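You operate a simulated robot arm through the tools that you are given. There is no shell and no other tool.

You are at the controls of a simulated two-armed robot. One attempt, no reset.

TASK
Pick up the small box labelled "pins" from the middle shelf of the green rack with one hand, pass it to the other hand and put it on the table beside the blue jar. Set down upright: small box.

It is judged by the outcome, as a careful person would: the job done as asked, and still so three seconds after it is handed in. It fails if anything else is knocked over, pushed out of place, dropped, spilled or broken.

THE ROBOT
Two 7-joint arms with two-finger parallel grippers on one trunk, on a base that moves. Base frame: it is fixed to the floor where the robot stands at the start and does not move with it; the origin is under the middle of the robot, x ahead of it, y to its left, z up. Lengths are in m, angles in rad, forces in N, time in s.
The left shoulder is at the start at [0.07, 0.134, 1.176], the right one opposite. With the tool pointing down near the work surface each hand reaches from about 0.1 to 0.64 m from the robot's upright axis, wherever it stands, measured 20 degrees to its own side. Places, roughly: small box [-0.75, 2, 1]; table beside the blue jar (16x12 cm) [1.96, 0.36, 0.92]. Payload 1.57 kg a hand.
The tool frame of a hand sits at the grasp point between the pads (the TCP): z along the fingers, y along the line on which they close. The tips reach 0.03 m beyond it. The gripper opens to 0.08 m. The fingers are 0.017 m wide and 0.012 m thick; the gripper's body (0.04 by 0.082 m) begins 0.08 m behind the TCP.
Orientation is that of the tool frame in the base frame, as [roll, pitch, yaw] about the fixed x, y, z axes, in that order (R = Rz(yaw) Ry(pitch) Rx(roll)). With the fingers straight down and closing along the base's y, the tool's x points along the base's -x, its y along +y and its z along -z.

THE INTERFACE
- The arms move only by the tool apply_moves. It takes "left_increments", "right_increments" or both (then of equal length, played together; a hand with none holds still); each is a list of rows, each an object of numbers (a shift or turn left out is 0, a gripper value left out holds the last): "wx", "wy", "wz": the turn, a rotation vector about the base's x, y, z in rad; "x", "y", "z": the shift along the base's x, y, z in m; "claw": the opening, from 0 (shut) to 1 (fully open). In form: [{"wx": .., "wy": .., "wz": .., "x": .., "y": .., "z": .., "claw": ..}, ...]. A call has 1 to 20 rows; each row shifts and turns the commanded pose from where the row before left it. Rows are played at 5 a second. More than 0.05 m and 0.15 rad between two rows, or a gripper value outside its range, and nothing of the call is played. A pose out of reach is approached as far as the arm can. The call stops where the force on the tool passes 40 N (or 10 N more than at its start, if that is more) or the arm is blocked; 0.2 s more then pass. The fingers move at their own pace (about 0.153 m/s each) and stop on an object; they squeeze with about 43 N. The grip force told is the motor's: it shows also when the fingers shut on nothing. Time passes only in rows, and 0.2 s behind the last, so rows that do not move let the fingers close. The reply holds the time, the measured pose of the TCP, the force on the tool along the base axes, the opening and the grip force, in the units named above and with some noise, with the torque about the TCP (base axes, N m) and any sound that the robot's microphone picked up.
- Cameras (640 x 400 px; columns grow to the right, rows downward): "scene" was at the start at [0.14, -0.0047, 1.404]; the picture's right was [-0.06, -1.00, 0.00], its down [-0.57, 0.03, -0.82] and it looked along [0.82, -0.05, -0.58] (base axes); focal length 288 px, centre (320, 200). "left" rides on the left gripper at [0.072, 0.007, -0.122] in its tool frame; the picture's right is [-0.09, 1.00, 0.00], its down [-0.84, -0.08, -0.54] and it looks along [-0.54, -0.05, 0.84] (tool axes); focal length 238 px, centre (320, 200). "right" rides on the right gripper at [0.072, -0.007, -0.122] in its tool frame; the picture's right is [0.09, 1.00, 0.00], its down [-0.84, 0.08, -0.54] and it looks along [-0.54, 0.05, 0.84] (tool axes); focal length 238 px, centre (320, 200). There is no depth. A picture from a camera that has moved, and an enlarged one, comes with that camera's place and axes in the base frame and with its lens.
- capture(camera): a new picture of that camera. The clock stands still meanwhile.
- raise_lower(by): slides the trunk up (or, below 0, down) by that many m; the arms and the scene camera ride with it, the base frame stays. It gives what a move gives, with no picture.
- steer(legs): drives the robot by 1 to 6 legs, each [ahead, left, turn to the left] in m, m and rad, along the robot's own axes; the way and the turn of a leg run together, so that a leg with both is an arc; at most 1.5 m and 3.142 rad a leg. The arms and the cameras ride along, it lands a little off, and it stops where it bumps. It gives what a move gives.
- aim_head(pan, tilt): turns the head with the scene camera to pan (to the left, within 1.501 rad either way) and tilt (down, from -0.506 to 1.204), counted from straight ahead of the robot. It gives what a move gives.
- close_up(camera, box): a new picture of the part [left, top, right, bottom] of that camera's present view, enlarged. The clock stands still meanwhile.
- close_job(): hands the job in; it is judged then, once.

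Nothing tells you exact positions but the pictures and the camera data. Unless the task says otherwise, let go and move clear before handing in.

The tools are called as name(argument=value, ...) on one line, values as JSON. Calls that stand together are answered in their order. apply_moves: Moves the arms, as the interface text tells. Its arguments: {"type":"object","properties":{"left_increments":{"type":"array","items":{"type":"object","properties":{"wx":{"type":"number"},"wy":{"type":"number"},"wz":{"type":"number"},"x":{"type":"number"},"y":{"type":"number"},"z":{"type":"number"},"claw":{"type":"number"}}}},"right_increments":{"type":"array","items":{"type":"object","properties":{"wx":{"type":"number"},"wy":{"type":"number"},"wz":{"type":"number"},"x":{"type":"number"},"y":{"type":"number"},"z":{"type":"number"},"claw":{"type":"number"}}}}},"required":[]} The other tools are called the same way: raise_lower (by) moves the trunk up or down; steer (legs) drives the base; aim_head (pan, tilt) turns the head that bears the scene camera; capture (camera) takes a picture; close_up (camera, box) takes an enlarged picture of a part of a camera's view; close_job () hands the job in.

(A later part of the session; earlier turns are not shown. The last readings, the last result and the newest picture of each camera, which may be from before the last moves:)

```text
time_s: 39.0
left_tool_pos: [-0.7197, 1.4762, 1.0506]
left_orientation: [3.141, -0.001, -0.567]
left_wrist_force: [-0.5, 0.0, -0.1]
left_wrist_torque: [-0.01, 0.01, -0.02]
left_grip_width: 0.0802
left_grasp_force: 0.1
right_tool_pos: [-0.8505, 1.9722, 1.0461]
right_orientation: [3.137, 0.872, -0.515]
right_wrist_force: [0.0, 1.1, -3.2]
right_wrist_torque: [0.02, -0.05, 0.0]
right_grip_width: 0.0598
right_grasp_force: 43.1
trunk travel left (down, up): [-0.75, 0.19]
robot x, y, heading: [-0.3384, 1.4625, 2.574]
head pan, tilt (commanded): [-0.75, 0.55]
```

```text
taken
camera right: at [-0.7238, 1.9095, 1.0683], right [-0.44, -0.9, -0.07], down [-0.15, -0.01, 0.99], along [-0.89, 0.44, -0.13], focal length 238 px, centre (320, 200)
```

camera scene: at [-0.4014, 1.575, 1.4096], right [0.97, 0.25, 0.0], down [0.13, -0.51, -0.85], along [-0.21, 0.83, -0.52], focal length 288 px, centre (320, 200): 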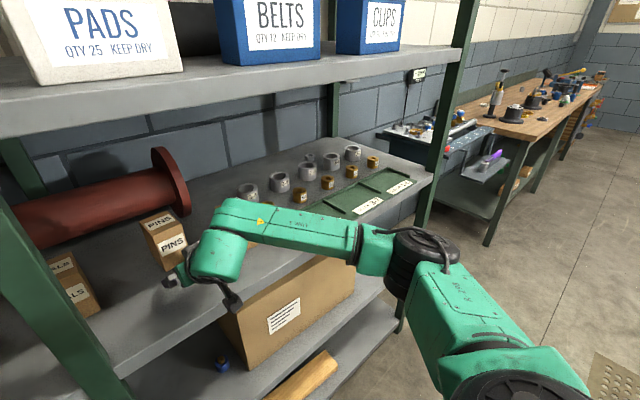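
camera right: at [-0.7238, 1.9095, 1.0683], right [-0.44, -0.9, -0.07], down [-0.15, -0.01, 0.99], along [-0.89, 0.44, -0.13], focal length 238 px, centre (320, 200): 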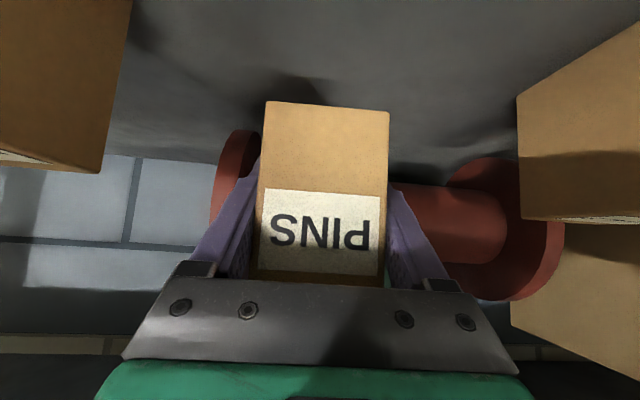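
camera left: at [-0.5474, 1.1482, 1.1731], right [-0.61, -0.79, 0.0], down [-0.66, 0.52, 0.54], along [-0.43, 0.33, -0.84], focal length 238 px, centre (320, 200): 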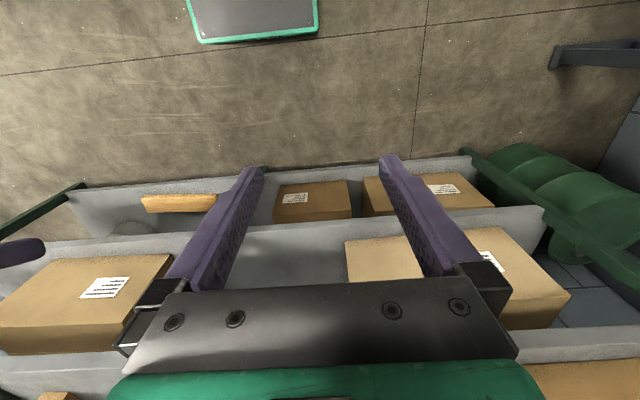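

The box is up (about 3 N of weight). Retreating straight out of the shelf.

apply_moves(right_increments=[{"x": 0.026, "y": -0.0148}, {"x": 0.026, "y": -0.0148}, {"x": 0.026, "y": -0.0148}, {"x": 0.026, "y": -0.0148}, {"x": 0.026, "y": -0.0148}, {"x": 0.026, "y": -0.0148}, {"x": 0.026, "y": -0.0148}])

capture(camera="right")

capture(camera="scene")

```text
time_s: 40.6
left_tool_pos: [-0.7193, 1.4773, 1.0496]
left_orientation: [-3.14, -0.001, -0.567]
left_wrist_force: [0.6, -0.8, 0.2]
left_wrist_torque: [-0.03, 0.04, -0.01]
left_grip_width: 0.08
left_grasp_force: 0.0
right_tool_pos: [-0.6657, 1.8682, 1.0462]
right_orientation: [3.139, 0.872, -0.517]
right_wrist_force: [0.5, 0.7, -2.2]
right_wrist_torque: [0.01, -0.02, -0.02]
right_grip_width: 0.0599
right_grasp_force: 43.6
trunk travel left (down, up): [-0.75, 0.19]
robot x, y, heading: [-0.3392, 1.4617, 2.572]
head pan, tilt (commanded): [-0.75, 0.55]
```

```text
taken
camera right: at [-0.5404, 1.8052, 1.0696], right [-0.44, -0.9, -0.07], down [-0.14, -0.01, 0.99], along [-0.89, 0.44, -0.13], focal length 238 px, centre (320, 200)
```

right: 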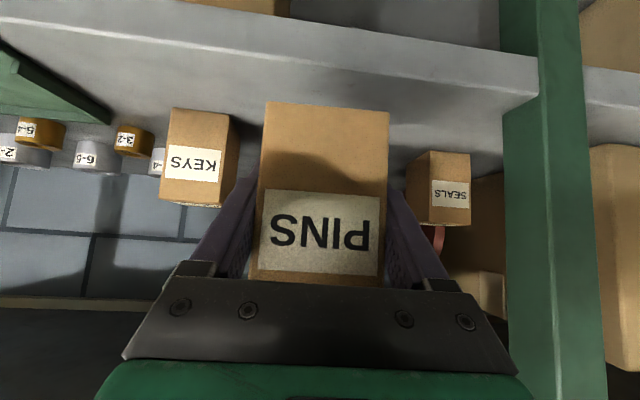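

```text
taken
camera scene: at [-0.4, 1.575, 1.4097], right [0.97, 0.25, 0.0], down [0.13, -0.51, -0.85], along [-0.21, 0.83, -0.52], focal length 288 px, centre (320, 200)
```

scene: 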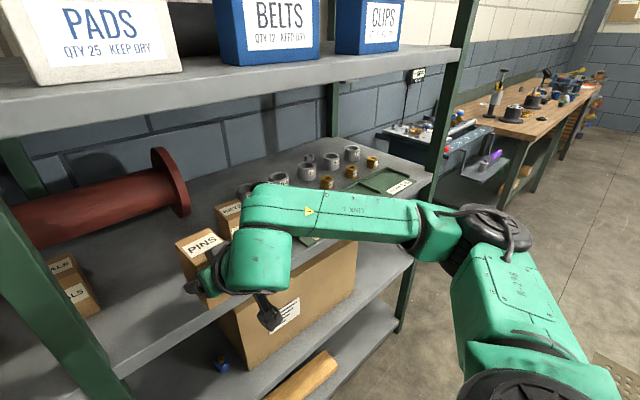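

Now I'll back away from the rack along the way I came, to open floor, and turn toward the workbench for the handover.

steer(legs=[[-0.15, 0, 0], [-0.18, 0.34, 0], [-0.58, 0.55, 0]])

steer(legs=[[0, 0, -1.58]])

aim_head(pan=0.0, tilt=0.6)

capture(camera="scene")

```text
time_s: 47.9
left_tool_pos: [-0.4174, 0.2286, 1.05]
left_orientation: [3.141, -0.003, -0.561]
left_wrist_force: [-0.9, -0.3, 0.1]
left_wrist_torque: [0.04, 0.0, -0.01]
left_grip_width: 0.0801
left_grasp_force: 0.0
right_tool_pos: [-0.3672, 0.6199, 1.0461]
right_orientation: [3.136, 0.87, -0.51]
right_wrist_force: [-0.8, 0.0, -2.3]
right_wrist_torque: [-0.03, 0.0, 0.0]
right_grip_width: 0.0596
right_grasp_force: 42.4
trunk travel left (down, up): [-0.75, 0.19]
robot x, y, heading: [-0.0357, 0.2149, 2.581]
head pan, tilt (commanded): [-0.75, 0.55]
```

```text
time_s: 52.1
left_tool_pos: [-0.0203, 0.5957, 1.0499]
left_orientation: [-3.141, 0.001, -2.134]
left_wrist_force: [-0.3, -0.7, -0.4]
left_wrist_torque: [0.0, 0.0, 0.01]
left_grip_width: 0.0801
left_grasp_force: 0.1
right_tool_pos: [0.3708, 0.5454, 1.0464]
right_orientation: [3.138, 0.871, -2.081]
right_wrist_force: [0.2, 0.6, -2.9]
right_wrist_torque: [0.0, 0.0, -0.01]
right_grip_width: 0.0598
right_grasp_force: 42.9
trunk travel left (down, up): [-0.75, 0.19]
robot x, y, heading: [-0.0385, 0.2154, 1.008]
head pan, tilt (commanded): [-0.75, 0.55]
```

```text
time_s: 53.2
left_tool_pos: [-0.0203, 0.5941, 1.0496]
left_orientation: [-3.141, -0.001, -2.134]
left_wrist_force: [0.0, 0.1, -0.2]
left_wrist_torque: [0.01, -0.01, -0.01]
left_grip_width: 0.0799
left_grasp_force: 0.0
right_tool_pos: [0.3717, 0.5442, 1.0467]
right_orientation: [3.138, 0.872, -2.084]
right_wrist_force: [-0.4, -0.6, -2.7]
right_wrist_torque: [-0.01, 0.0, -0.01]
right_grip_width: 0.0599
right_grasp_force: 43.4
trunk travel left (down, up): [-0.75, 0.19]
robot x, y, heading: [-0.0343, 0.2142, 1.001]
head pan, tilt (commanded): [0.0, 0.6]
```

```text
taken
camera scene: at [0.0413, 0.3315, 1.405], right [0.84, -0.54, 0.0], down [-0.3, -0.48, -0.82], along [0.44, 0.7, -0.57], focal length 288 px, centre (320, 200)
```

scene: 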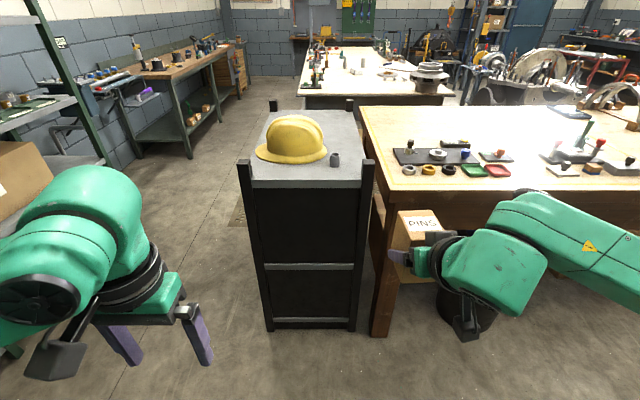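

The box is held securely; the cabinet and table corner are close ahead here. I'll slide right/back to more open floor before the handover.

steer(legs=[[-0.28, -0.65, 0]])

aim_head(pan=0.0, tilt=0.75)

capture(camera="scene")

```text
time_s: 57.1
left_tool_pos: [0.3788, 0.0112, 1.0498]
left_orientation: [-3.139, -0.001, -2.138]
left_wrist_force: [-0.9, 0.0, 0.8]
left_wrist_torque: [0.01, 0.02, 0.01]
left_grip_width: 0.0801
left_grasp_force: 0.2
right_tool_pos: [0.7703, -0.0405, 1.0458]
right_orientation: [3.139, 0.87, -2.084]
right_wrist_force: [0.1, -1.2, -2.9]
right_wrist_torque: [0.0, 0.03, 0.03]
right_grip_width: 0.0597
right_grasp_force: 43.2
trunk travel left (down, up): [-0.75, 0.19]
robot x, y, heading: [0.3605, -0.3726, 1.001]
head pan, tilt (commanded): [0.0, 0.6]
```

```text
time_s: 57.8
left_tool_pos: [0.3802, 0.0108, 1.051]
left_orientation: [-3.141, 0.0, -2.138]
left_wrist_force: [-0.1, 0.3, -0.2]
left_wrist_torque: [-0.02, -0.02, 0.03]
left_grip_width: 0.08
left_grasp_force: 0.0
right_tool_pos: [0.7712, -0.0424, 1.0467]
right_orientation: [3.14, 0.872, -2.088]
right_wrist_force: [0.0, 0.3, -2.4]
right_wrist_torque: [0.0, 0.01, -0.02]
right_grip_width: 0.06
right_grasp_force: 43.1
trunk travel left (down, up): [-0.75, 0.19]
robot x, y, heading: [0.3597, -0.3703, 1.003]
head pan, tilt (commanded): [0.0, 0.75]
```

```text
taken
camera scene: at [0.4364, -0.2581, 1.3922], right [0.84, -0.54, 0.0], down [-0.37, -0.57, -0.73], along [0.39, 0.62, -0.68], focal length 288 px, centre (320, 200)
```

scene: 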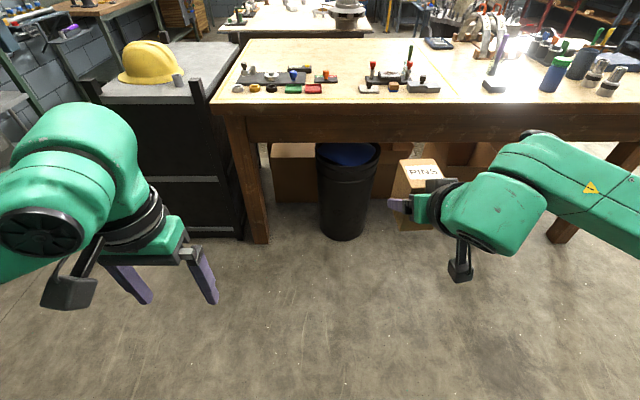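

Open space all round. I'll now turn the right hand (with the box) inward to point left, in steps, moving it toward the centre line, and watch the arm posture.

apply_moves(right_increments=[{"x": -0.0115, "y": 0.0073, "wz": 0.12}, {"x": -0.0115, "y": 0.0073, "wz": 0.12}, {"x": -0.0115, "y": 0.0073, "wz": 0.12}, {"x": -0.0115, "y": 0.0073, "wz": 0.12}, {"x": -0.0115, "y": 0.0073, "wz": 0.12}])

capture(camera="scene")

```text
time_s: 59.0
left_tool_pos: [0.3804, 0.0116, 1.0505]
left_orientation: [-3.142, -0.002, -2.137]
left_wrist_force: [1.0, -0.3, 0.0]
left_wrist_torque: [0.0, 0.0, 0.01]
left_grip_width: 0.0801
left_grasp_force: 0.1
right_tool_pos: [0.713, -0.0042, 1.0463]
right_orientation: [3.138, 0.873, -1.486]
right_wrist_force: [0.4, -0.2, -2.9]
right_wrist_torque: [-0.04, -0.02, 0.04]
right_grip_width: 0.0599
right_grasp_force: 42.9
trunk travel left (down, up): [-0.75, 0.19]
robot x, y, heading: [0.3639, -0.3743, 1.0]
head pan, tilt (commanded): [0.0, 0.75]
```

```text
taken
camera scene: at [0.4363, -0.2574, 1.3921], right [0.84, -0.54, 0.0], down [-0.37, -0.58, -0.73], along [0.39, 0.62, -0.68], focal length 288 px, centre (320, 200)
```

scene: 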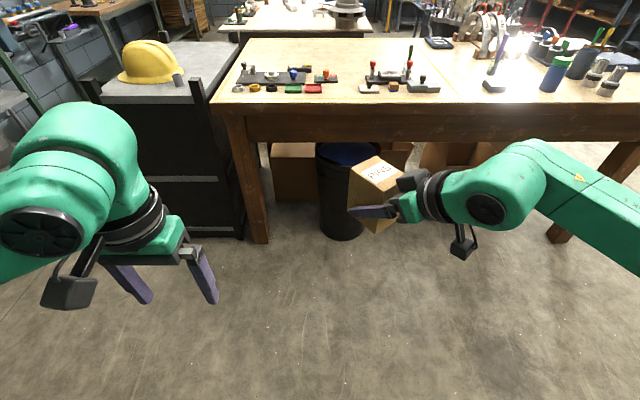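

The turn works well; continuing.

apply_moves(right_increments=[{"x": -0.0115, "y": 0.0073, "wz": 0.12}, {"x": -0.0115, "y": 0.0073, "wz": 0.12}, {"x": -0.0115, "y": 0.0073, "wz": 0.12}, {"x": -0.0115, "y": 0.0073, "wz": 0.12}])

capture(camera="scene")

```text
time_s: 60.0
left_tool_pos: [0.3782, 0.0099, 1.0507]
left_orientation: [-3.14, -0.001, -2.138]
left_wrist_force: [-0.6, 0.7, 0.4]
left_wrist_torque: [-0.04, -0.01, 0.02]
left_grip_width: 0.0802
left_grasp_force: 0.1
right_tool_pos: [0.6437, -0.0118, 1.0514]
right_orientation: [-3.104, 0.873, -1.258]
right_wrist_force: [0.3, -0.4, -2.9]
right_wrist_torque: [0.01, -0.02, -0.01]
right_grip_width: 0.0598
right_grasp_force: 42.9
right hand out of reach, approached as far as the arm can: row 1, 2, 3, 4
trunk travel left (down, up): [-0.75, 0.19]
robot x, y, heading: [0.3625, -0.3683, 1.002]
head pan, tilt (commanded): [0.0, 0.75]
```

```text
taken
camera scene: at [0.4348, -0.2579, 1.3922], right [0.84, -0.54, 0.0], down [-0.37, -0.57, -0.73], along [0.39, 0.62, -0.68], focal length 288 px, centre (320, 200)
```

scene: 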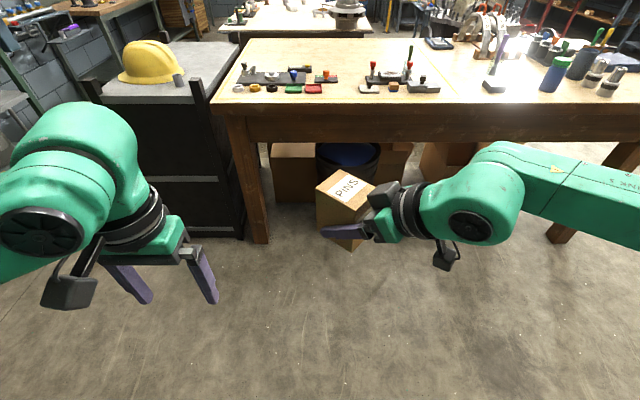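

The right arm reaches its limit at about 50° inward, so I'll use another handover geometry: right hand pointing forward-left with the box at the centre line, and the left hand coming straight down from above on the same two faces, above the right fingers. First bring the right hand to that pose.

apply_moves(right_increments=[{"x": -0.0024, "y": 0.0129, "z": -0.01, "wz": -0.116}, {"x": -0.0024, "y": 0.0129, "z": -0.01, "wz": -0.116}, {"x": -0.0024, "y": 0.0129, "z": -0.01, "wz": -0.116}, {"x": -0.0024, "y": 0.0129, "z": -0.01, "wz": -0.116}, {"x": -0.0024, "y": 0.0129, "z": -0.01, "wz": -0.116}])

capture(camera="scene")

```text
time_s: 61.2
left_tool_pos: [0.3782, 0.0126, 1.0503]
left_orientation: [-3.141, -0.001, -2.139]
left_wrist_force: [-0.2, -0.8, 0.6]
left_wrist_torque: [0.01, -0.02, 0.0]
left_grip_width: 0.08
left_grasp_force: 0.0
right_tool_pos: [0.634, 0.0537, 1.001]
right_orientation: [-3.103, 0.873, -1.839]
right_wrist_force: [-0.2, 0.6, -3.0]
right_wrist_torque: [0.0, -0.01, -0.02]
right_grip_width: 0.0597
right_grasp_force: 43.1
trunk travel left (down, up): [-0.75, 0.19]
robot x, y, heading: [0.3592, -0.3689, 1.004]
head pan, tilt (commanded): [0.0, 0.75]
```

```text
taken
camera scene: at [0.4352, -0.2562, 1.3921], right [0.84, -0.54, 0.0], down [-0.37, -0.58, -0.73], along [0.39, 0.62, -0.68], focal length 288 px, centre (320, 200)
```

scene: 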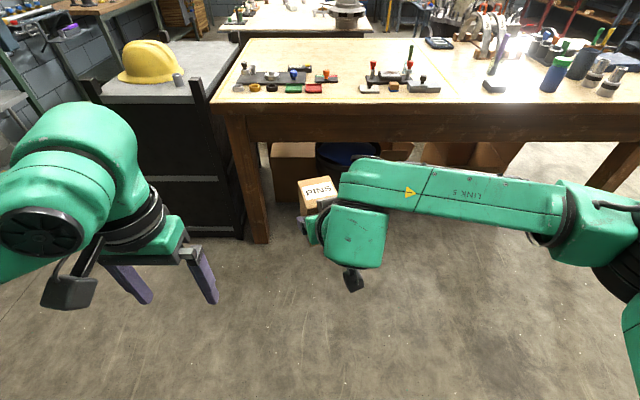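

Right hand with the box is now at the centre line, about 0.5 m ahead. I'll level the small roll error, then raise the left hand and bring it above the box with matching yaw.

apply_moves(right_increments=[{"wx": 0.0066, "wy": 0.0239, "wz": 0.0296}, {}])

apply_moves(left_increments=[{"z": 0.0325}, {"z": 0.0325}, {"z": 0.0325}, {"z": 0.0325}, {"x": 0.01, "y": 0.006, "wz": 0.03}, {"x": 0.01, "y": 0.006, "wz": 0.03}, {"x": 0.01, "y": 0.006, "wz": 0.03}])

capture(camera="scene")

capture(camera="left")

```text
time_s: 61.8
left_tool_pos: [0.3786, 0.0118, 1.0497]
left_orientation: [-3.141, 0.001, -2.139]
left_wrist_force: [-1.3, 0.9, -0.9]
left_wrist_torque: [0.0, -0.01, 0.0]
left_grip_width: 0.0799
left_grasp_force: 0.0
right_tool_pos: [0.6325, 0.0521, 1.0011]
right_orientation: [3.139, 0.873, -1.839]
right_wrist_force: [-0.9, 0.5, -2.8]
right_wrist_torque: [-0.01, -0.02, -0.01]
right_grip_width: 0.06
right_grasp_force: 43.0
trunk travel left (down, up): [-0.75, 0.19]
robot x, y, heading: [0.3646, -0.3712, 1.005]
head pan, tilt (commanded): [0.0, 0.75]
```

```text
time_s: 63.4
left_tool_pos: [0.4081, 0.0285, 1.1795]
left_orientation: [3.14, 0.0, -2.047]
left_wrist_force: [-0.5, -0.1, -0.6]
left_wrist_torque: [-0.02, 0.0, 0.02]
left_grip_width: 0.0798
left_grasp_force: 0.0
right_tool_pos: [0.6347, 0.052, 1.0011]
right_orientation: [3.139, 0.874, -1.839]
right_wrist_force: [0.3, 0.2, -2.8]
right_wrist_torque: [-0.02, 0.01, 0.02]
right_grip_width: 0.0599
right_grasp_force: 43.2
trunk travel left (down, up): [-0.75, 0.19]
robot x, y, heading: [0.364, -0.3682, 1.002]
head pan, tilt (commanded): [0.0, 0.75]
```

```text
taken
camera scene: at [0.4367, -0.2577, 1.3921], right [0.84, -0.54, 0.0], down [-0.37, -0.57, -0.73], along [0.39, 0.62, -0.68], focal length 288 px, centre (320, 200)
```

scene: 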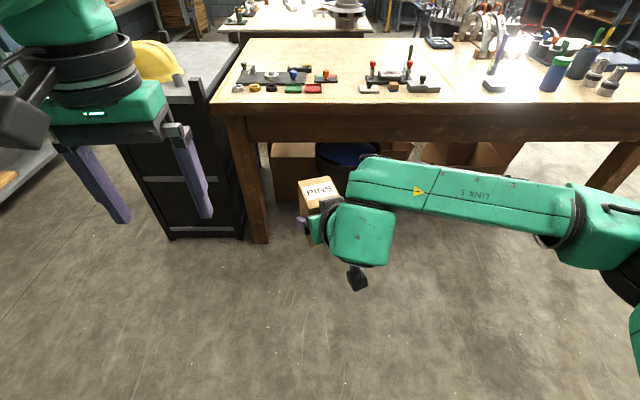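

```text
taken
camera left: at [0.3705, -0.0312, 1.3029], right [-0.84, 0.54, 0.0], down [0.45, 0.71, 0.54], along [0.29, 0.46, -0.84], focal length 238 px, centre (320, 200)
```

left: 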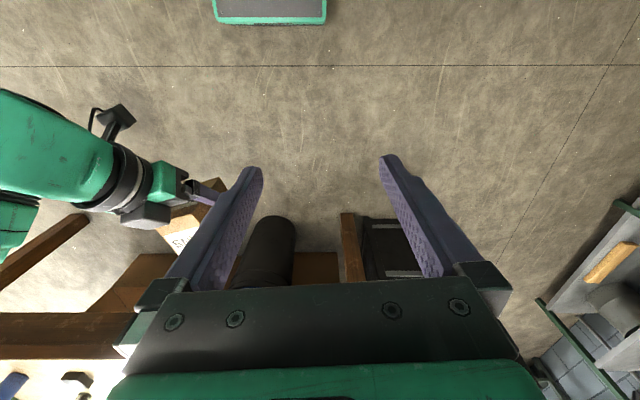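

Left hand is up and clear. Moving it over the box, first most of the way.

apply_moves(left_increments=[{"x": 0.029, "y": 0.0055, "wz": 0.026}, {"x": 0.029, "y": 0.0055, "wz": 0.026}, {"x": 0.029, "y": 0.0055, "wz": 0.026}, {"x": 0.029, "y": 0.0055, "wz": 0.026}, {"x": 0.029, "y": 0.0055, "wz": 0.026}])

capture(camera="left")

capture(camera="scene")

```text
time_s: 64.6
left_tool_pos: [0.5574, 0.0565, 1.1798]
left_orientation: [3.14, -0.002, -1.916]
left_wrist_force: [0.5, 0.4, 0.0]
left_wrist_torque: [0.03, 0.05, 0.04]
left_grip_width: 0.0801
left_grasp_force: 0.1
right_tool_pos: [0.6356, 0.0528, 1.0014]
right_orientation: [3.137, 0.872, -1.841]
right_wrist_force: [0.2, 0.8, -3.6]
right_wrist_torque: [-0.04, -0.01, 0.02]
right_grip_width: 0.0599
right_grasp_force: 42.9
trunk travel left (down, up): [-0.75, 0.19]
robot x, y, heading: [0.3645, -0.3682, 1.001]
head pan, tilt (commanded): [0.0, 0.75]
```

```text
taken
camera left: at [0.5262, -0.0093, 1.3025], right [-0.91, 0.42, 0.0], down [0.36, 0.76, 0.54], along [0.23, 0.49, -0.84], focal length 238 px, centre (320, 200)
```

left: 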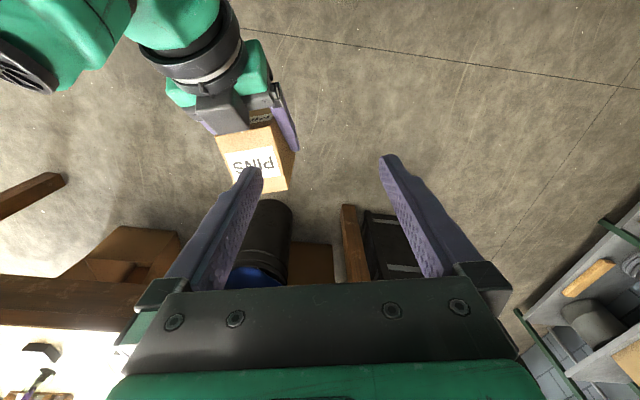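

```text
taken
camera scene: at [0.4383, -0.2578, 1.392], right [0.84, -0.54, 0.0], down [-0.37, -0.57, -0.73], along [0.39, 0.62, -0.68], focal length 288 px, centre (320, 200)
```

scene: 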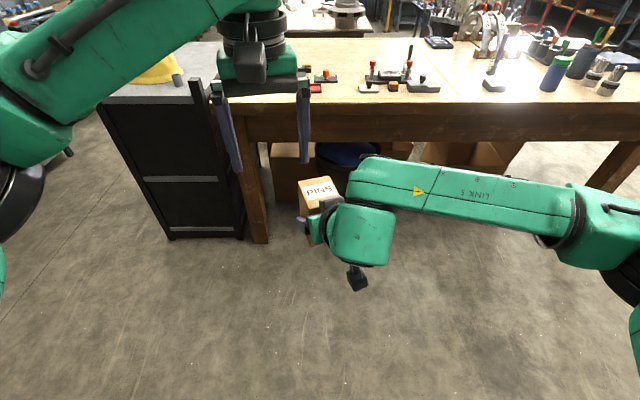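

apply_moves(left_increments=[{"x": 0.0279, "y": 0.0055, "wz": 0.025}, {"x": 0.0279, "y": 0.0055, "wz": 0.025}, {"x": 0.0279, "y": 0.0055, "wz": 0.025}, {"wx": -0.0839, "wy": 0.0231}])

capture(camera="left")

capture(camera="scene")

```text
time_s: 65.6
left_tool_pos: [0.6394, 0.0715, 1.1805]
left_orientation: [-3.139, -0.086, -1.844]
left_wrist_force: [0.3, -0.5, 0.5]
left_wrist_torque: [0.04, 0.0, 0.02]
left_grip_width: 0.0801
left_grasp_force: 0.0
right_tool_pos: [0.6349, 0.0529, 1.001]
right_orientation: [3.138, 0.871, -1.84]
right_wrist_force: [0.7, -0.2, -2.4]
right_wrist_torque: [-0.01, 0.01, 0.01]
right_grip_width: 0.0596
right_grasp_force: 43.2
trunk travel left (down, up): [-0.75, 0.19]
robot x, y, heading: [0.3664, -0.3697, 1.0]
head pan, tilt (commanded): [0.0, 0.75]
```

```text
taken
camera left: at [0.6156, 0.0145, 1.3092], right [-0.93, 0.36, -0.01], down [0.31, 0.83, 0.47], along [0.17, 0.43, -0.88], focal length 238 px, centre (320, 200)
```

left: 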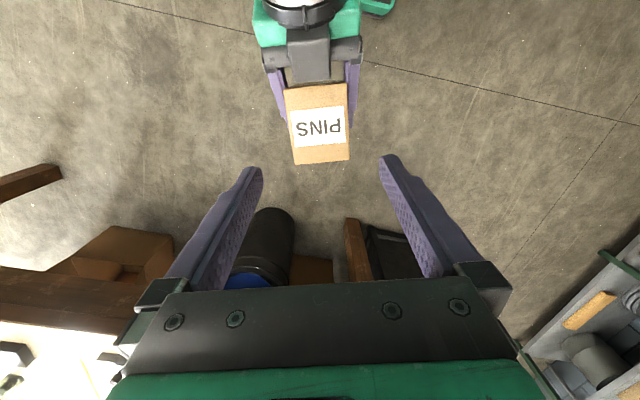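

```text
taken
camera scene: at [0.4367, -0.2584, 1.3922], right [0.84, -0.54, 0.0], down [-0.37, -0.57, -0.73], along [0.39, 0.62, -0.68], focal length 288 px, centre (320, 200)
```

scene: 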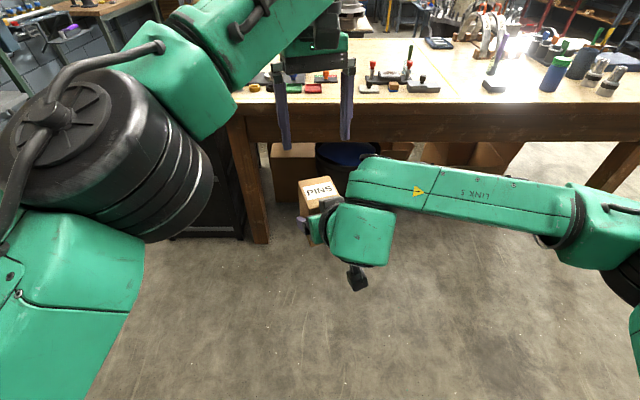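

The left hand is above the box. I'll zoom the left camera to measure the box position relative to the left hand.

close_up(camera="left", box=[216, 50, 424, 180])

```text
3.08 times, centred on (320, 115) of left
camera zoom: at [0.6156, 0.0145, 1.3092], right [-0.93, 0.36, -0.01], down [0.31, 0.83, 0.47], along [0.17, 0.43, -0.88], focal length 733 px, centre (320, 462)
```

zoom: 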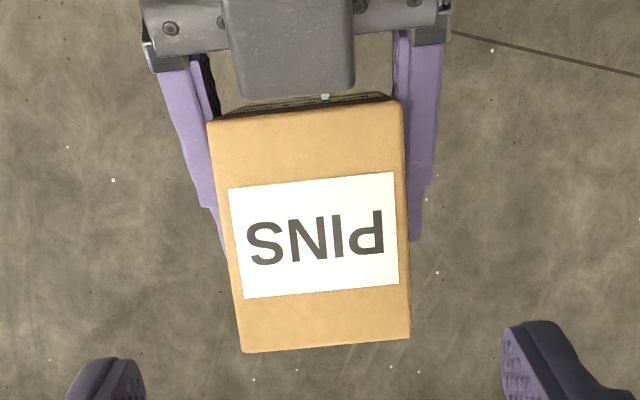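

Measured: box top centred laterally under the left hand, left hand 1.5 cm forward of box centre as planned, yaw aligned within 1°. Descending, first 8 cm.

apply_moves(left_increments=[{"z": -0.027}, {"z": -0.027}, {"z": -0.027}])

capture(camera="left")

capture(camera="scene")

```text
time_s: 66.4
left_tool_pos: [0.6375, 0.0728, 1.0984]
left_orientation: [-3.141, -0.087, -1.844]
left_wrist_force: [-0.8, -0.6, -0.4]
left_wrist_torque: [-0.01, -0.01, 0.02]
left_grip_width: 0.08
left_grasp_force: 0.1
right_tool_pos: [0.6344, 0.0529, 1.0015]
right_orientation: [3.141, 0.872, -1.84]
right_wrist_force: [-0.6, -0.3, -3.2]
right_wrist_torque: [-0.03, 0.0, 0.03]
right_grip_width: 0.0596
right_grasp_force: 43.6
trunk travel left (down, up): [-0.75, 0.19]
robot x, y, heading: [0.3591, -0.3696, 1.003]
head pan, tilt (commanded): [0.0, 0.75]
```

```text
taken
camera left: at [0.6149, 0.016, 1.2268], right [-0.93, 0.36, -0.01], down [0.31, 0.83, 0.47], along [0.17, 0.43, -0.88], focal length 238 px, centre (320, 200)
```

left: 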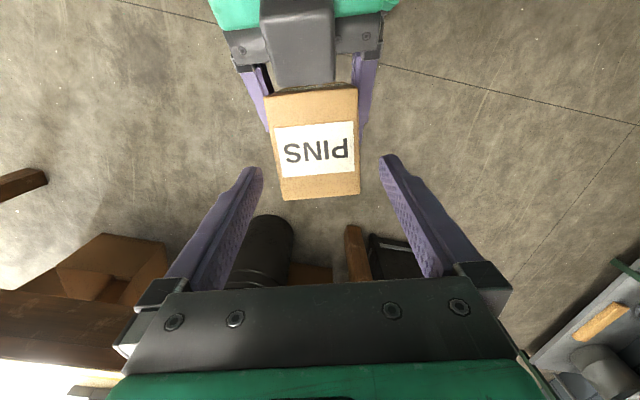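

```text
taken
camera scene: at [0.4363, -0.2574, 1.3922], right [0.84, -0.54, 0.0], down [-0.37, -0.58, -0.73], along [0.39, 0.62, -0.68], focal length 288 px, centre (320, 200)
```

scene: 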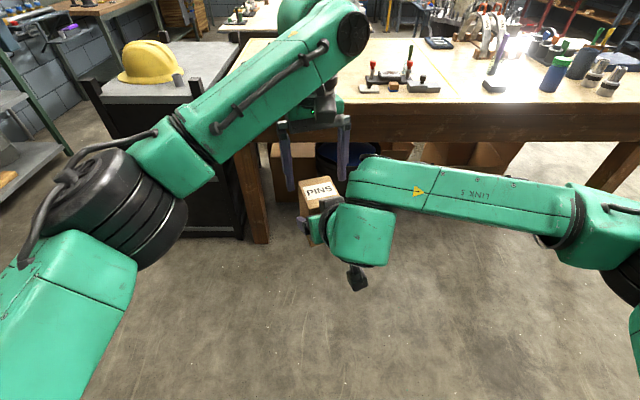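

Aligned well: fingers straddle the box with even gaps. Descending the last 5 cm.

apply_moves(left_increments=[{"z": -0.018}, {"z": -0.018}, {"z": -0.017}])

capture(camera="left")

close_up(camera="scene", box=[220, 80, 460, 300])

capture(camera="right")

```text
time_s: 67.2
left_tool_pos: [0.6363, 0.0741, 1.0466]
left_orientation: [-3.14, -0.086, -1.844]
left_wrist_force: [0.0, 1.1, 0.4]
left_wrist_torque: [0.01, 0.02, 0.04]
left_grip_width: 0.0801
left_grasp_force: 0.1
right_tool_pos: [0.6336, 0.0534, 1.0014]
right_orientation: [3.14, 0.872, -1.839]
right_wrist_force: [0.3, 0.3, -2.4]
right_wrist_torque: [-0.02, 0.04, 0.01]
right_grip_width: 0.0598
right_grasp_force: 43.2
trunk travel left (down, up): [-0.75, 0.19]
robot x, y, heading: [0.3614, -0.3708, 1.001]
head pan, tilt (commanded): [0.0, 0.75]
```

```text
taken
camera left: at [0.6142, 0.0165, 1.1748], right [-0.93, 0.36, -0.01], down [0.31, 0.83, 0.47], along [0.17, 0.43, -0.88], focal length 238 px, centre (320, 200)
```

left: 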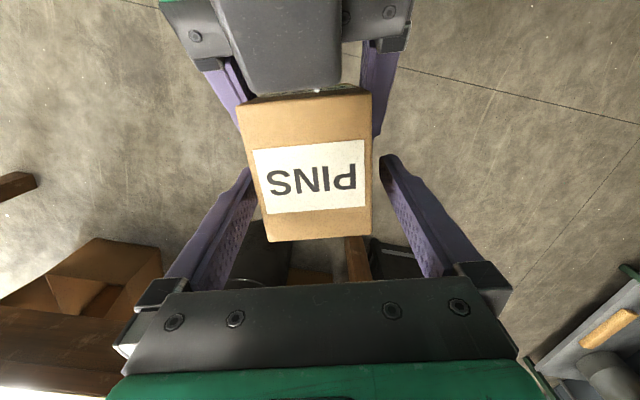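

```text
1.82 times, centred on (340, 190) of scene
camera zoom: at [0.4362, -0.2576, 1.3922], right [0.84, -0.54, 0.0], down [-0.37, -0.58, -0.73], along [0.39, 0.62, -0.68], focal length 524 px, centre (284, 218)
```

zoom: 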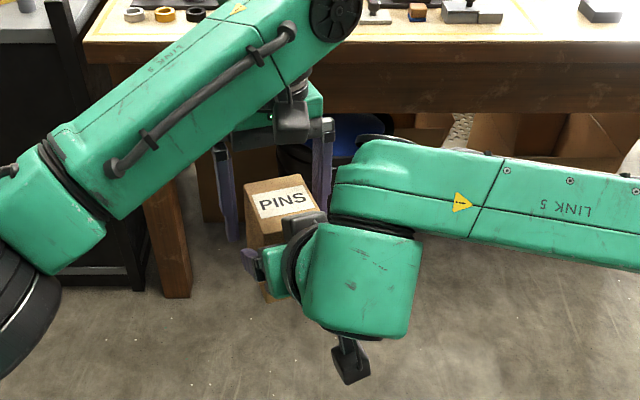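

```text
taken
camera right: at [0.6046, -0.0837, 1.0239], right [-0.98, 0.21, -0.07], down [-0.04, 0.14, 0.99], along [0.21, 0.97, -0.13], focal length 238 px, centre (320, 200)
```

right: 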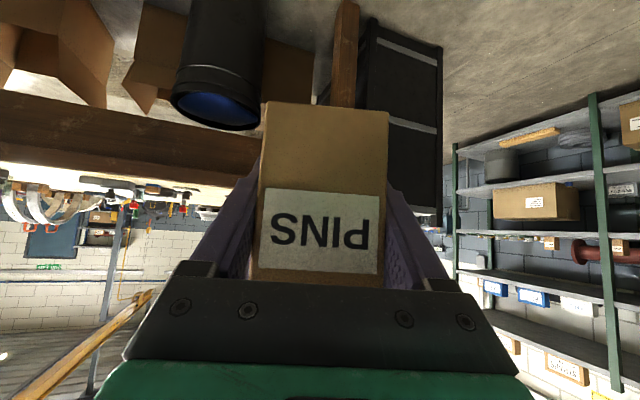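

The left fingers surround the box above the right fingers; left hand is ~3 mm off to the left, so I'll shift it 3 mm and close the left gripper.

apply_moves(left_increments=[{"x": 0.0029, "y": -0.0008}, {"claw": 0.0}, {"claw": 0.0}, {"claw": 0.0}, {"claw": 0.0}, {"claw": 0.0}])

capture(camera="left")

```text
time_s: 68.6
left_tool_pos: [0.6403, 0.0727, 1.0455]
left_orientation: [-3.141, -0.086, -1.845]
left_wrist_force: [-4.7, 1.8, 0.4]
left_wrist_torque: [0.18, 0.07, 0.15]
left_grip_width: 0.0595
left_grasp_force: 43.1
right_tool_pos: [0.6353, 0.0527, 1.0002]
right_orientation: [3.139, 0.873, -1.84]
right_wrist_force: [3.6, -1.4, -2.0]
right_wrist_torque: [-0.17, 0.1, -0.29]
right_grip_width: 0.0597
right_grasp_force: 43.3
trunk travel left (down, up): [-0.75, 0.19]
robot x, y, heading: [0.3644, -0.3736, 1.002]
head pan, tilt (commanded): [0.0, 0.75]
```

```text
taken
camera left: at [0.617, 0.0157, 1.1739], right [-0.93, 0.36, -0.01], down [0.31, 0.83, 0.47], along [0.17, 0.43, -0.88], focal length 238 px, centre (320, 200)
```

left: 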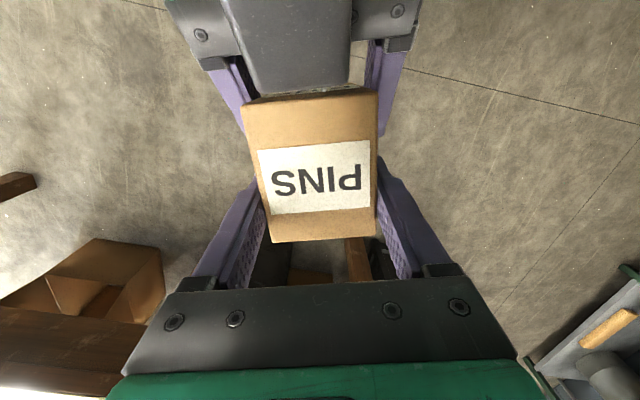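

Both hands hold it with only ~4 N of mutual force. Now open the right gripper.

apply_moves(right_increments=[{"claw": 1.0}, {"claw": 1.0}, {"claw": 1.0}])

capture(camera="left")

capture(camera="right")

```text
time_s: 69.4
left_tool_pos: [0.6395, 0.0726, 1.0451]
left_orientation: [3.141, -0.086, -1.844]
left_wrist_force: [0.6, -0.3, 0.2]
left_wrist_torque: [0.01, -0.05, 0.0]
left_grip_width: 0.0596
left_grasp_force: 43.3
right_tool_pos: [0.6332, 0.0535, 1.0015]
right_orientation: [3.139, 0.871, -1.84]
right_wrist_force: [-0.5, -0.9, -0.1]
right_wrist_torque: [-0.02, -0.01, 0.01]
right_grip_width: 0.0798
right_grasp_force: 0.0
trunk travel left (down, up): [-0.75, 0.19]
robot x, y, heading: [0.3626, -0.373, 1.002]
head pan, tilt (commanded): [0.0, 0.75]
```

```text
taken
camera left: at [0.6171, 0.0155, 1.1739], right [-0.93, 0.36, -0.01], down [0.31, 0.83, 0.47], along [0.17, 0.43, -0.88], focal length 238 px, centre (320, 200)
```

left: 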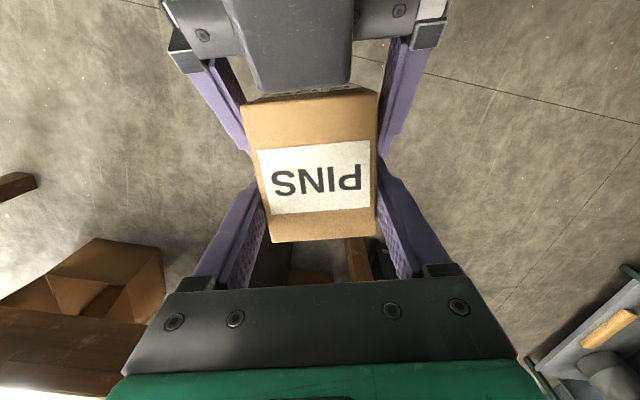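

```text
taken
camera right: at [0.6045, -0.0838, 1.024], right [-0.98, 0.2, -0.07], down [-0.04, 0.14, 0.99], along [0.21, 0.97, -0.13], focal length 238 px, centre (320, 200)
```

right: 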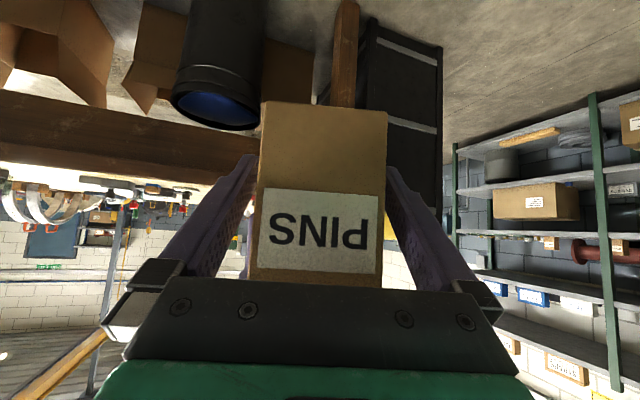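

The left hand alone now carries the box; right force is near zero. Withdraw the right hand straight back.

apply_moves(right_increments=[{"x": -0.0053, "y": -0.0193}, {"x": -0.0053, "y": -0.0193}, {"x": -0.0053, "y": -0.0193}, {"x": -0.0053, "y": -0.0193}, {"x": -0.0053, "y": -0.0193}])

capture(camera="right")

capture(camera="scene")

```text
time_s: 70.6
left_tool_pos: [0.6406, 0.0716, 1.0462]
left_orientation: [3.141, -0.087, -1.843]
left_wrist_force: [-0.1, 0.6, -0.1]
left_wrist_torque: [0.05, -0.02, -0.04]
left_grip_width: 0.0594
left_grasp_force: 43.4
right_tool_pos: [0.6071, -0.0454, 1.0027]
right_orientation: [3.139, 0.876, -1.84]
right_wrist_force: [-0.6, 0.2, 0.1]
right_wrist_torque: [0.01, 0.02, -0.02]
right_grip_width: 0.0801
right_grasp_force: 0.0
trunk travel left (down, up): [-0.75, 0.19]
robot x, y, heading: [0.3622, -0.3683, 0.999]
head pan, tilt (commanded): [0.0, 0.75]
```

```text
taken
camera right: at [0.5787, -0.1823, 1.0242], right [-0.98, 0.21, -0.07], down [-0.04, 0.14, 0.99], along [0.21, 0.97, -0.13], focal length 238 px, centre (320, 200)
```

right: 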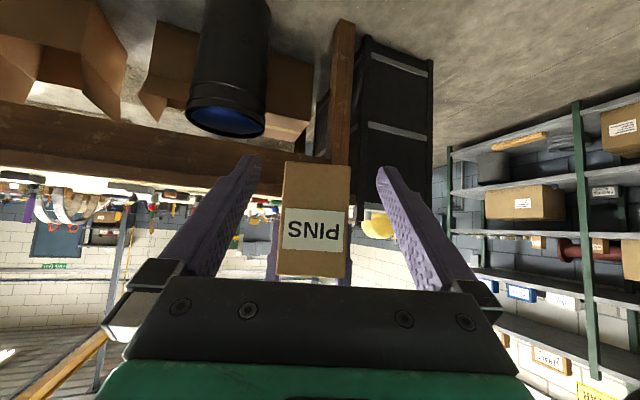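

```text
taken
camera scene: at [0.436, -0.2585, 1.3922], right [0.84, -0.54, 0.0], down [-0.37, -0.57, -0.73], along [0.39, 0.62, -0.68], focal length 288 px, centre (320, 200)
```

scene: 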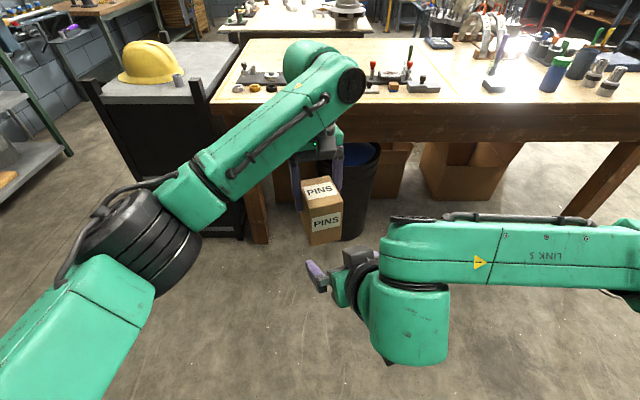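

The box now hangs in the left hand and the right hand is clear. Quick check of the left camera, and I'll move the right hand away to its own side.

apply_moves(right_increments=[{"x": 0.02, "y": -0.013}, {"x": 0.025, "y": -0.016}, {"x": 0.025, "y": -0.016}, {"x": 0.025, "y": -0.016}, {"x": 0.025, "y": -0.016}])

capture(camera="left")

capture(camera="scene")

```text
time_s: 71.8
left_tool_pos: [0.6394, 0.0713, 1.0471]
left_orientation: [3.14, -0.088, -1.843]
left_wrist_force: [0.3, 0.2, 0.6]
left_wrist_torque: [0.05, 0.01, -0.01]
left_grip_width: 0.06
left_grasp_force: 42.5
right_tool_pos: [0.7288, -0.1234, 1.0033]
right_orientation: [3.14, 0.873, -1.839]
right_wrist_force: [0.1, 0.6, -0.1]
right_wrist_torque: [0.01, 0.03, 0.0]
right_grip_width: 0.08
right_grasp_force: 0.0
trunk travel left (down, up): [-0.75, 0.19]
robot x, y, heading: [0.3621, -0.3689, 0.999]
head pan, tilt (commanded): [0.0, 0.75]
```

```text
taken
camera left: at [0.6172, 0.0142, 1.1744], right [-0.93, 0.36, -0.01], down [0.31, 0.83, 0.47], along [0.17, 0.43, -0.88], focal length 238 px, centre (320, 200)
```

left: 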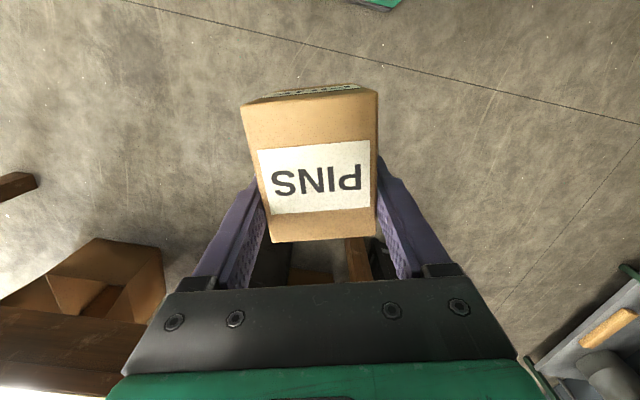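

```text
taken
camera scene: at [0.4362, -0.2593, 1.3923], right [0.84, -0.54, 0.0], down [-0.37, -0.57, -0.73], along [0.39, 0.62, -0.68], focal length 288 px, centre (320, 200)
```

scene: 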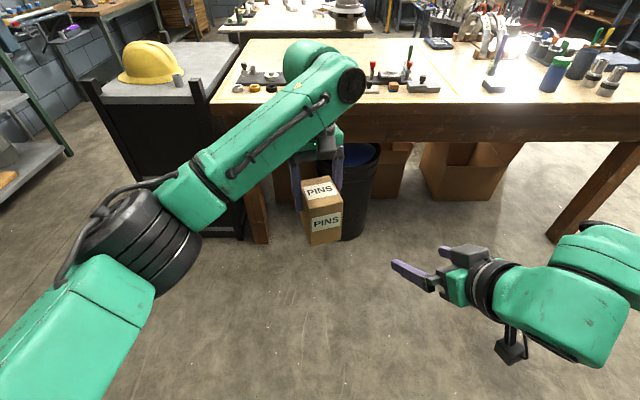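

Handover done. Now I'll look at the workbench around the blue jar (right end of the table).

aim_head(pan=-0.55, tilt=0.4)

capture(camera="scene")

```text
time_s: 72.8
left_tool_pos: [0.6403, 0.0725, 1.0455]
left_orientation: [3.141, -0.087, -1.843]
left_wrist_force: [-0.1, -0.3, -0.1]
left_wrist_torque: [0.05, 0.0, 0.02]
left_grip_width: 0.0598
left_grasp_force: 42.7
right_tool_pos: [0.728, -0.1209, 1.0017]
right_orientation: [3.14, 0.873, -1.841]
right_wrist_force: [-0.7, 0.2, -0.3]
right_wrist_torque: [0.01, -0.02, -0.01]
right_grip_width: 0.0803
right_grasp_force: 0.0
trunk travel left (down, up): [-0.75, 0.19]
robot x, y, heading: [0.3623, -0.3734, 0.995]
head pan, tilt (commanded): [-0.55, 0.4]
```

```text
taken
camera scene: at [0.4748, -0.2871, 1.4232], right [0.44, -0.9, 0.0], down [-0.35, -0.17, -0.92], along [0.83, 0.4, -0.39], focal length 288 px, centre (320, 200)
```

scene: 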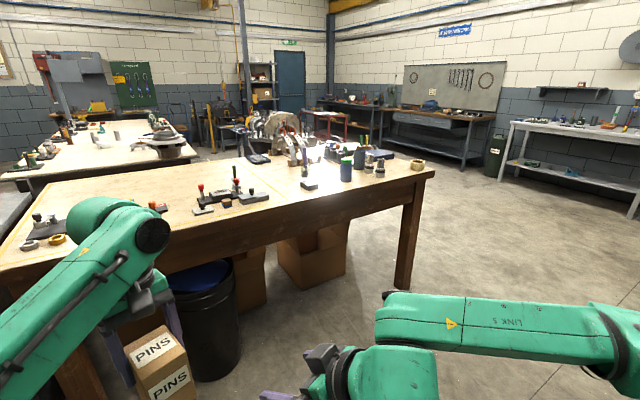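

close_up(camera="scene", box=[240, 110, 448, 240])

```text
3.08 times, centred on (344, 175) of scene
camera zoom: at [0.4748, -0.2871, 1.4232], right [0.44, -0.9, 0.0], down [-0.35, -0.17, -0.92], along [0.83, 0.4, -0.39], focal length 888 px, centre (246, 277)
```

zoom: 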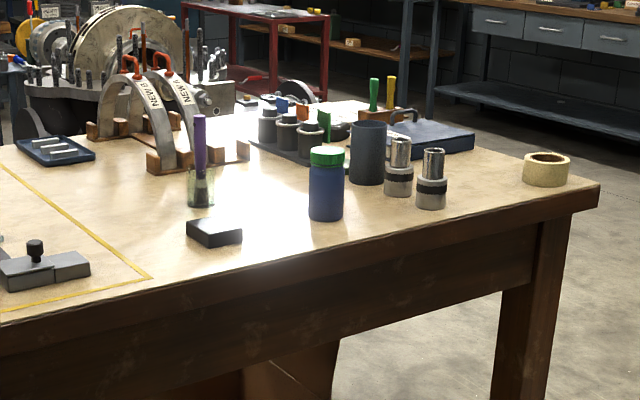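

The blue jar (green lid) stands about 14 cm in from the table's front edge; the target spot is free, about 16 cm behind the jar, with a pen cup ~16 cm to the left. To keep the left forearm above those things I'll raise the trunk, lift/tuck the right hand, then drive to a standoff in front of the table.

raise_lower(by=0.185)

apply_moves(right_increments=[{"x": 0.012, "y": -0.008, "z": 0.025}, {"x": 0.012, "y": -0.008, "z": 0.025}, {"x": 0.012, "y": -0.008, "z": 0.025}, {"x": 0.012, "y": -0.008, "z": 0.025}, {"x": 0.012, "y": -0.008, "z": 0.025}, {"x": 0.012, "y": -0.008, "z": 0.025}])

steer(legs=[[0.4, -1.08, 0]])

aim_head(pan=0.0, tilt=0.7)

capture(camera="scene")

```text
time_s: 74.8
left_tool_pos: [0.6405, 0.0726, 1.2299]
left_orientation: [3.14, -0.088, -1.843]
left_wrist_force: [-0.3, 0.7, -2.9]
left_wrist_torque: [0.01, -0.02, -0.01]
left_grip_width: 0.0598
left_grasp_force: 43.1
right_tool_pos: [0.7277, -0.1219, 1.1876]
right_orientation: [3.138, 0.873, -1.839]
right_wrist_force: [0.7, -0.3, 0.2]
right_wrist_torque: [0.01, -0.01, 0.03]
right_grip_width: 0.0803
right_grasp_force: 0.0
trunk travel left (down, up): [-0.935, 0.005]
robot x, y, heading: [0.3665, -0.3708, 1.002]
head pan, tilt (commanded): [-0.55, 0.4]
```

```text
time_s: 76.2
left_tool_pos: [0.6432, 0.0726, 1.2294]
left_orientation: [3.14, -0.09, -1.843]
left_wrist_force: [0.7, 0.3, -2.7]
left_wrist_torque: [0.04, 0.04, -0.01]
left_grip_width: 0.0598
left_grasp_force: 43.2
right_tool_pos: [0.8054, -0.1712, 1.3316]
right_orientation: [3.128, 0.856, -1.849]
right_wrist_force: [-0.9, 0.3, 4.0]
right_wrist_torque: [-0.25, 0.06, 0.04]
right_grip_width: 0.08
right_grasp_force: 0.0
trunk travel left (down, up): [-0.935, 0.005]
robot x, y, heading: [0.3611, -0.3736, 1.002]
head pan, tilt (commanded): [-0.55, 0.4]
```

```text
time_s: 82.0
left_tool_pos: [1.7537, -0.1692, 1.2309]
left_orientation: [-3.138, -0.088, -1.839]
left_wrist_force: [-0.5, -0.1, -2.2]
left_wrist_torque: [0.01, -0.03, -0.01]
left_grip_width: 0.0595
left_grasp_force: 43.0
right_tool_pos: [1.9167, -0.413, 1.3382]
right_orientation: [3.14, 0.872, -1.833]
right_wrist_force: [-0.5, 0.5, -0.2]
right_wrist_torque: [0.03, 0.01, -0.03]
right_grip_width: 0.0801
right_grasp_force: 0.1
trunk travel left (down, up): [-0.935, 0.005]
robot x, y, heading: [1.4799, -0.6157, 1.008]
head pan, tilt (commanded): [-0.55, 0.4]
```

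```text
time_s: 83.0
left_tool_pos: [1.755, -0.1694, 1.2303]
left_orientation: [3.141, -0.085, -1.838]
left_wrist_force: [-0.1, -0.4, -3.1]
left_wrist_torque: [0.04, 0.0, -0.04]
left_grip_width: 0.0598
left_grasp_force: 43.3
right_tool_pos: [1.9172, -0.4144, 1.3375]
right_orientation: [3.139, 0.873, -1.834]
right_wrist_force: [0.2, -1.0, -0.1]
right_wrist_torque: [-0.03, -0.02, -0.02]
right_grip_width: 0.08
right_grasp_force: 0.0
trunk travel left (down, up): [-0.935, 0.005]
robot x, y, heading: [1.4804, -0.616, 1.009]
head pan, tilt (commanded): [0.0, 0.7]
```

```text
taken
camera scene: at [1.5543, -0.5002, 1.5814], right [0.84, -0.54, 0.0], down [-0.34, -0.54, -0.76], along [0.41, 0.65, -0.64], focal length 288 px, centre (320, 200)
```

scene: 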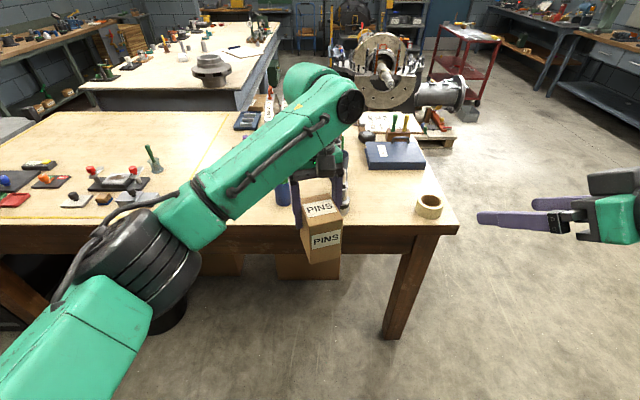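

The left hand holds the box (3 N weight) high above table level. I'll drive forward part of the way and look down with the left hand camera.

steer(legs=[[0.3, -0.015, -0.018]])

capture(camera="left")

capture(camera="scene")

capture(camera="right")

```text
time_s: 85.1
left_tool_pos: [1.9387, 0.0663, 1.232]
left_orientation: [-3.14, -0.087, -1.857]
left_wrist_force: [0.1, 0.0, -3.7]
left_wrist_torque: [0.05, -0.04, 0.0]
left_grip_width: 0.0599
left_grasp_force: 43.6
right_tool_pos: [2.0962, -0.1789, 1.3381]
right_orientation: [3.139, 0.875, -1.855]
right_wrist_force: [-0.4, -0.3, 0.0]
right_wrist_torque: [0.03, -0.02, -0.01]
right_grip_width: 0.08
right_grasp_force: 0.0
trunk travel left (down, up): [-0.935, 0.005]
robot x, y, heading: [1.6568, -0.3687, 0.988]
head pan, tilt (commanded): [0.0, 0.7]
```

```text
taken
camera left: at [1.9148, 0.0105, 1.3601], right [-0.93, 0.37, -0.01], down [0.32, 0.82, 0.47], along [0.18, 0.43, -0.88], focal length 238 px, centre (320, 200)
```

left: 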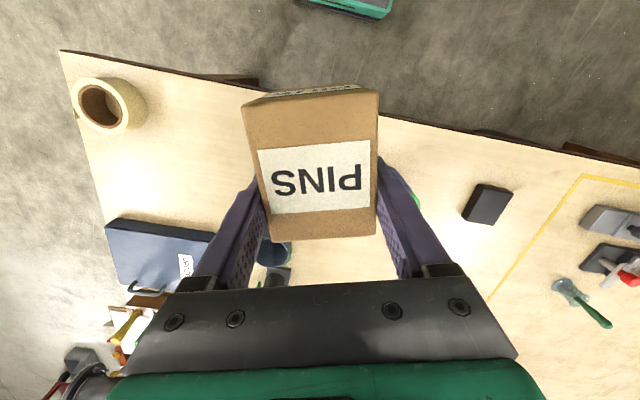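

```text
taken
camera scene: at [1.7306, -0.2588, 1.5817], right [0.83, -0.55, 0.0], down [-0.35, -0.54, -0.77], along [0.42, 0.64, -0.64], focal length 288 px, centre (320, 200)
```

scene: 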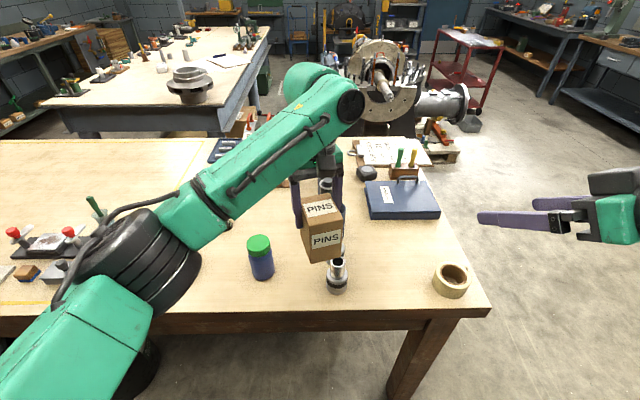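

```text
taken
camera right: at [2.0645, -0.3151, 1.3607], right [-0.97, 0.22, -0.07], down [-0.04, 0.14, 0.99], along [0.23, 0.97, -0.12], focal length 238 px, centre (320, 200)
```

right: 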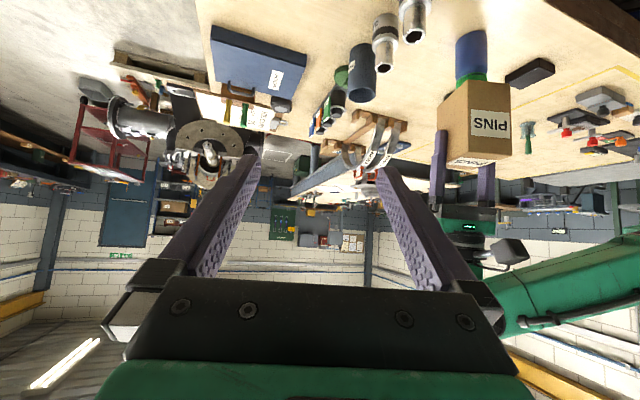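

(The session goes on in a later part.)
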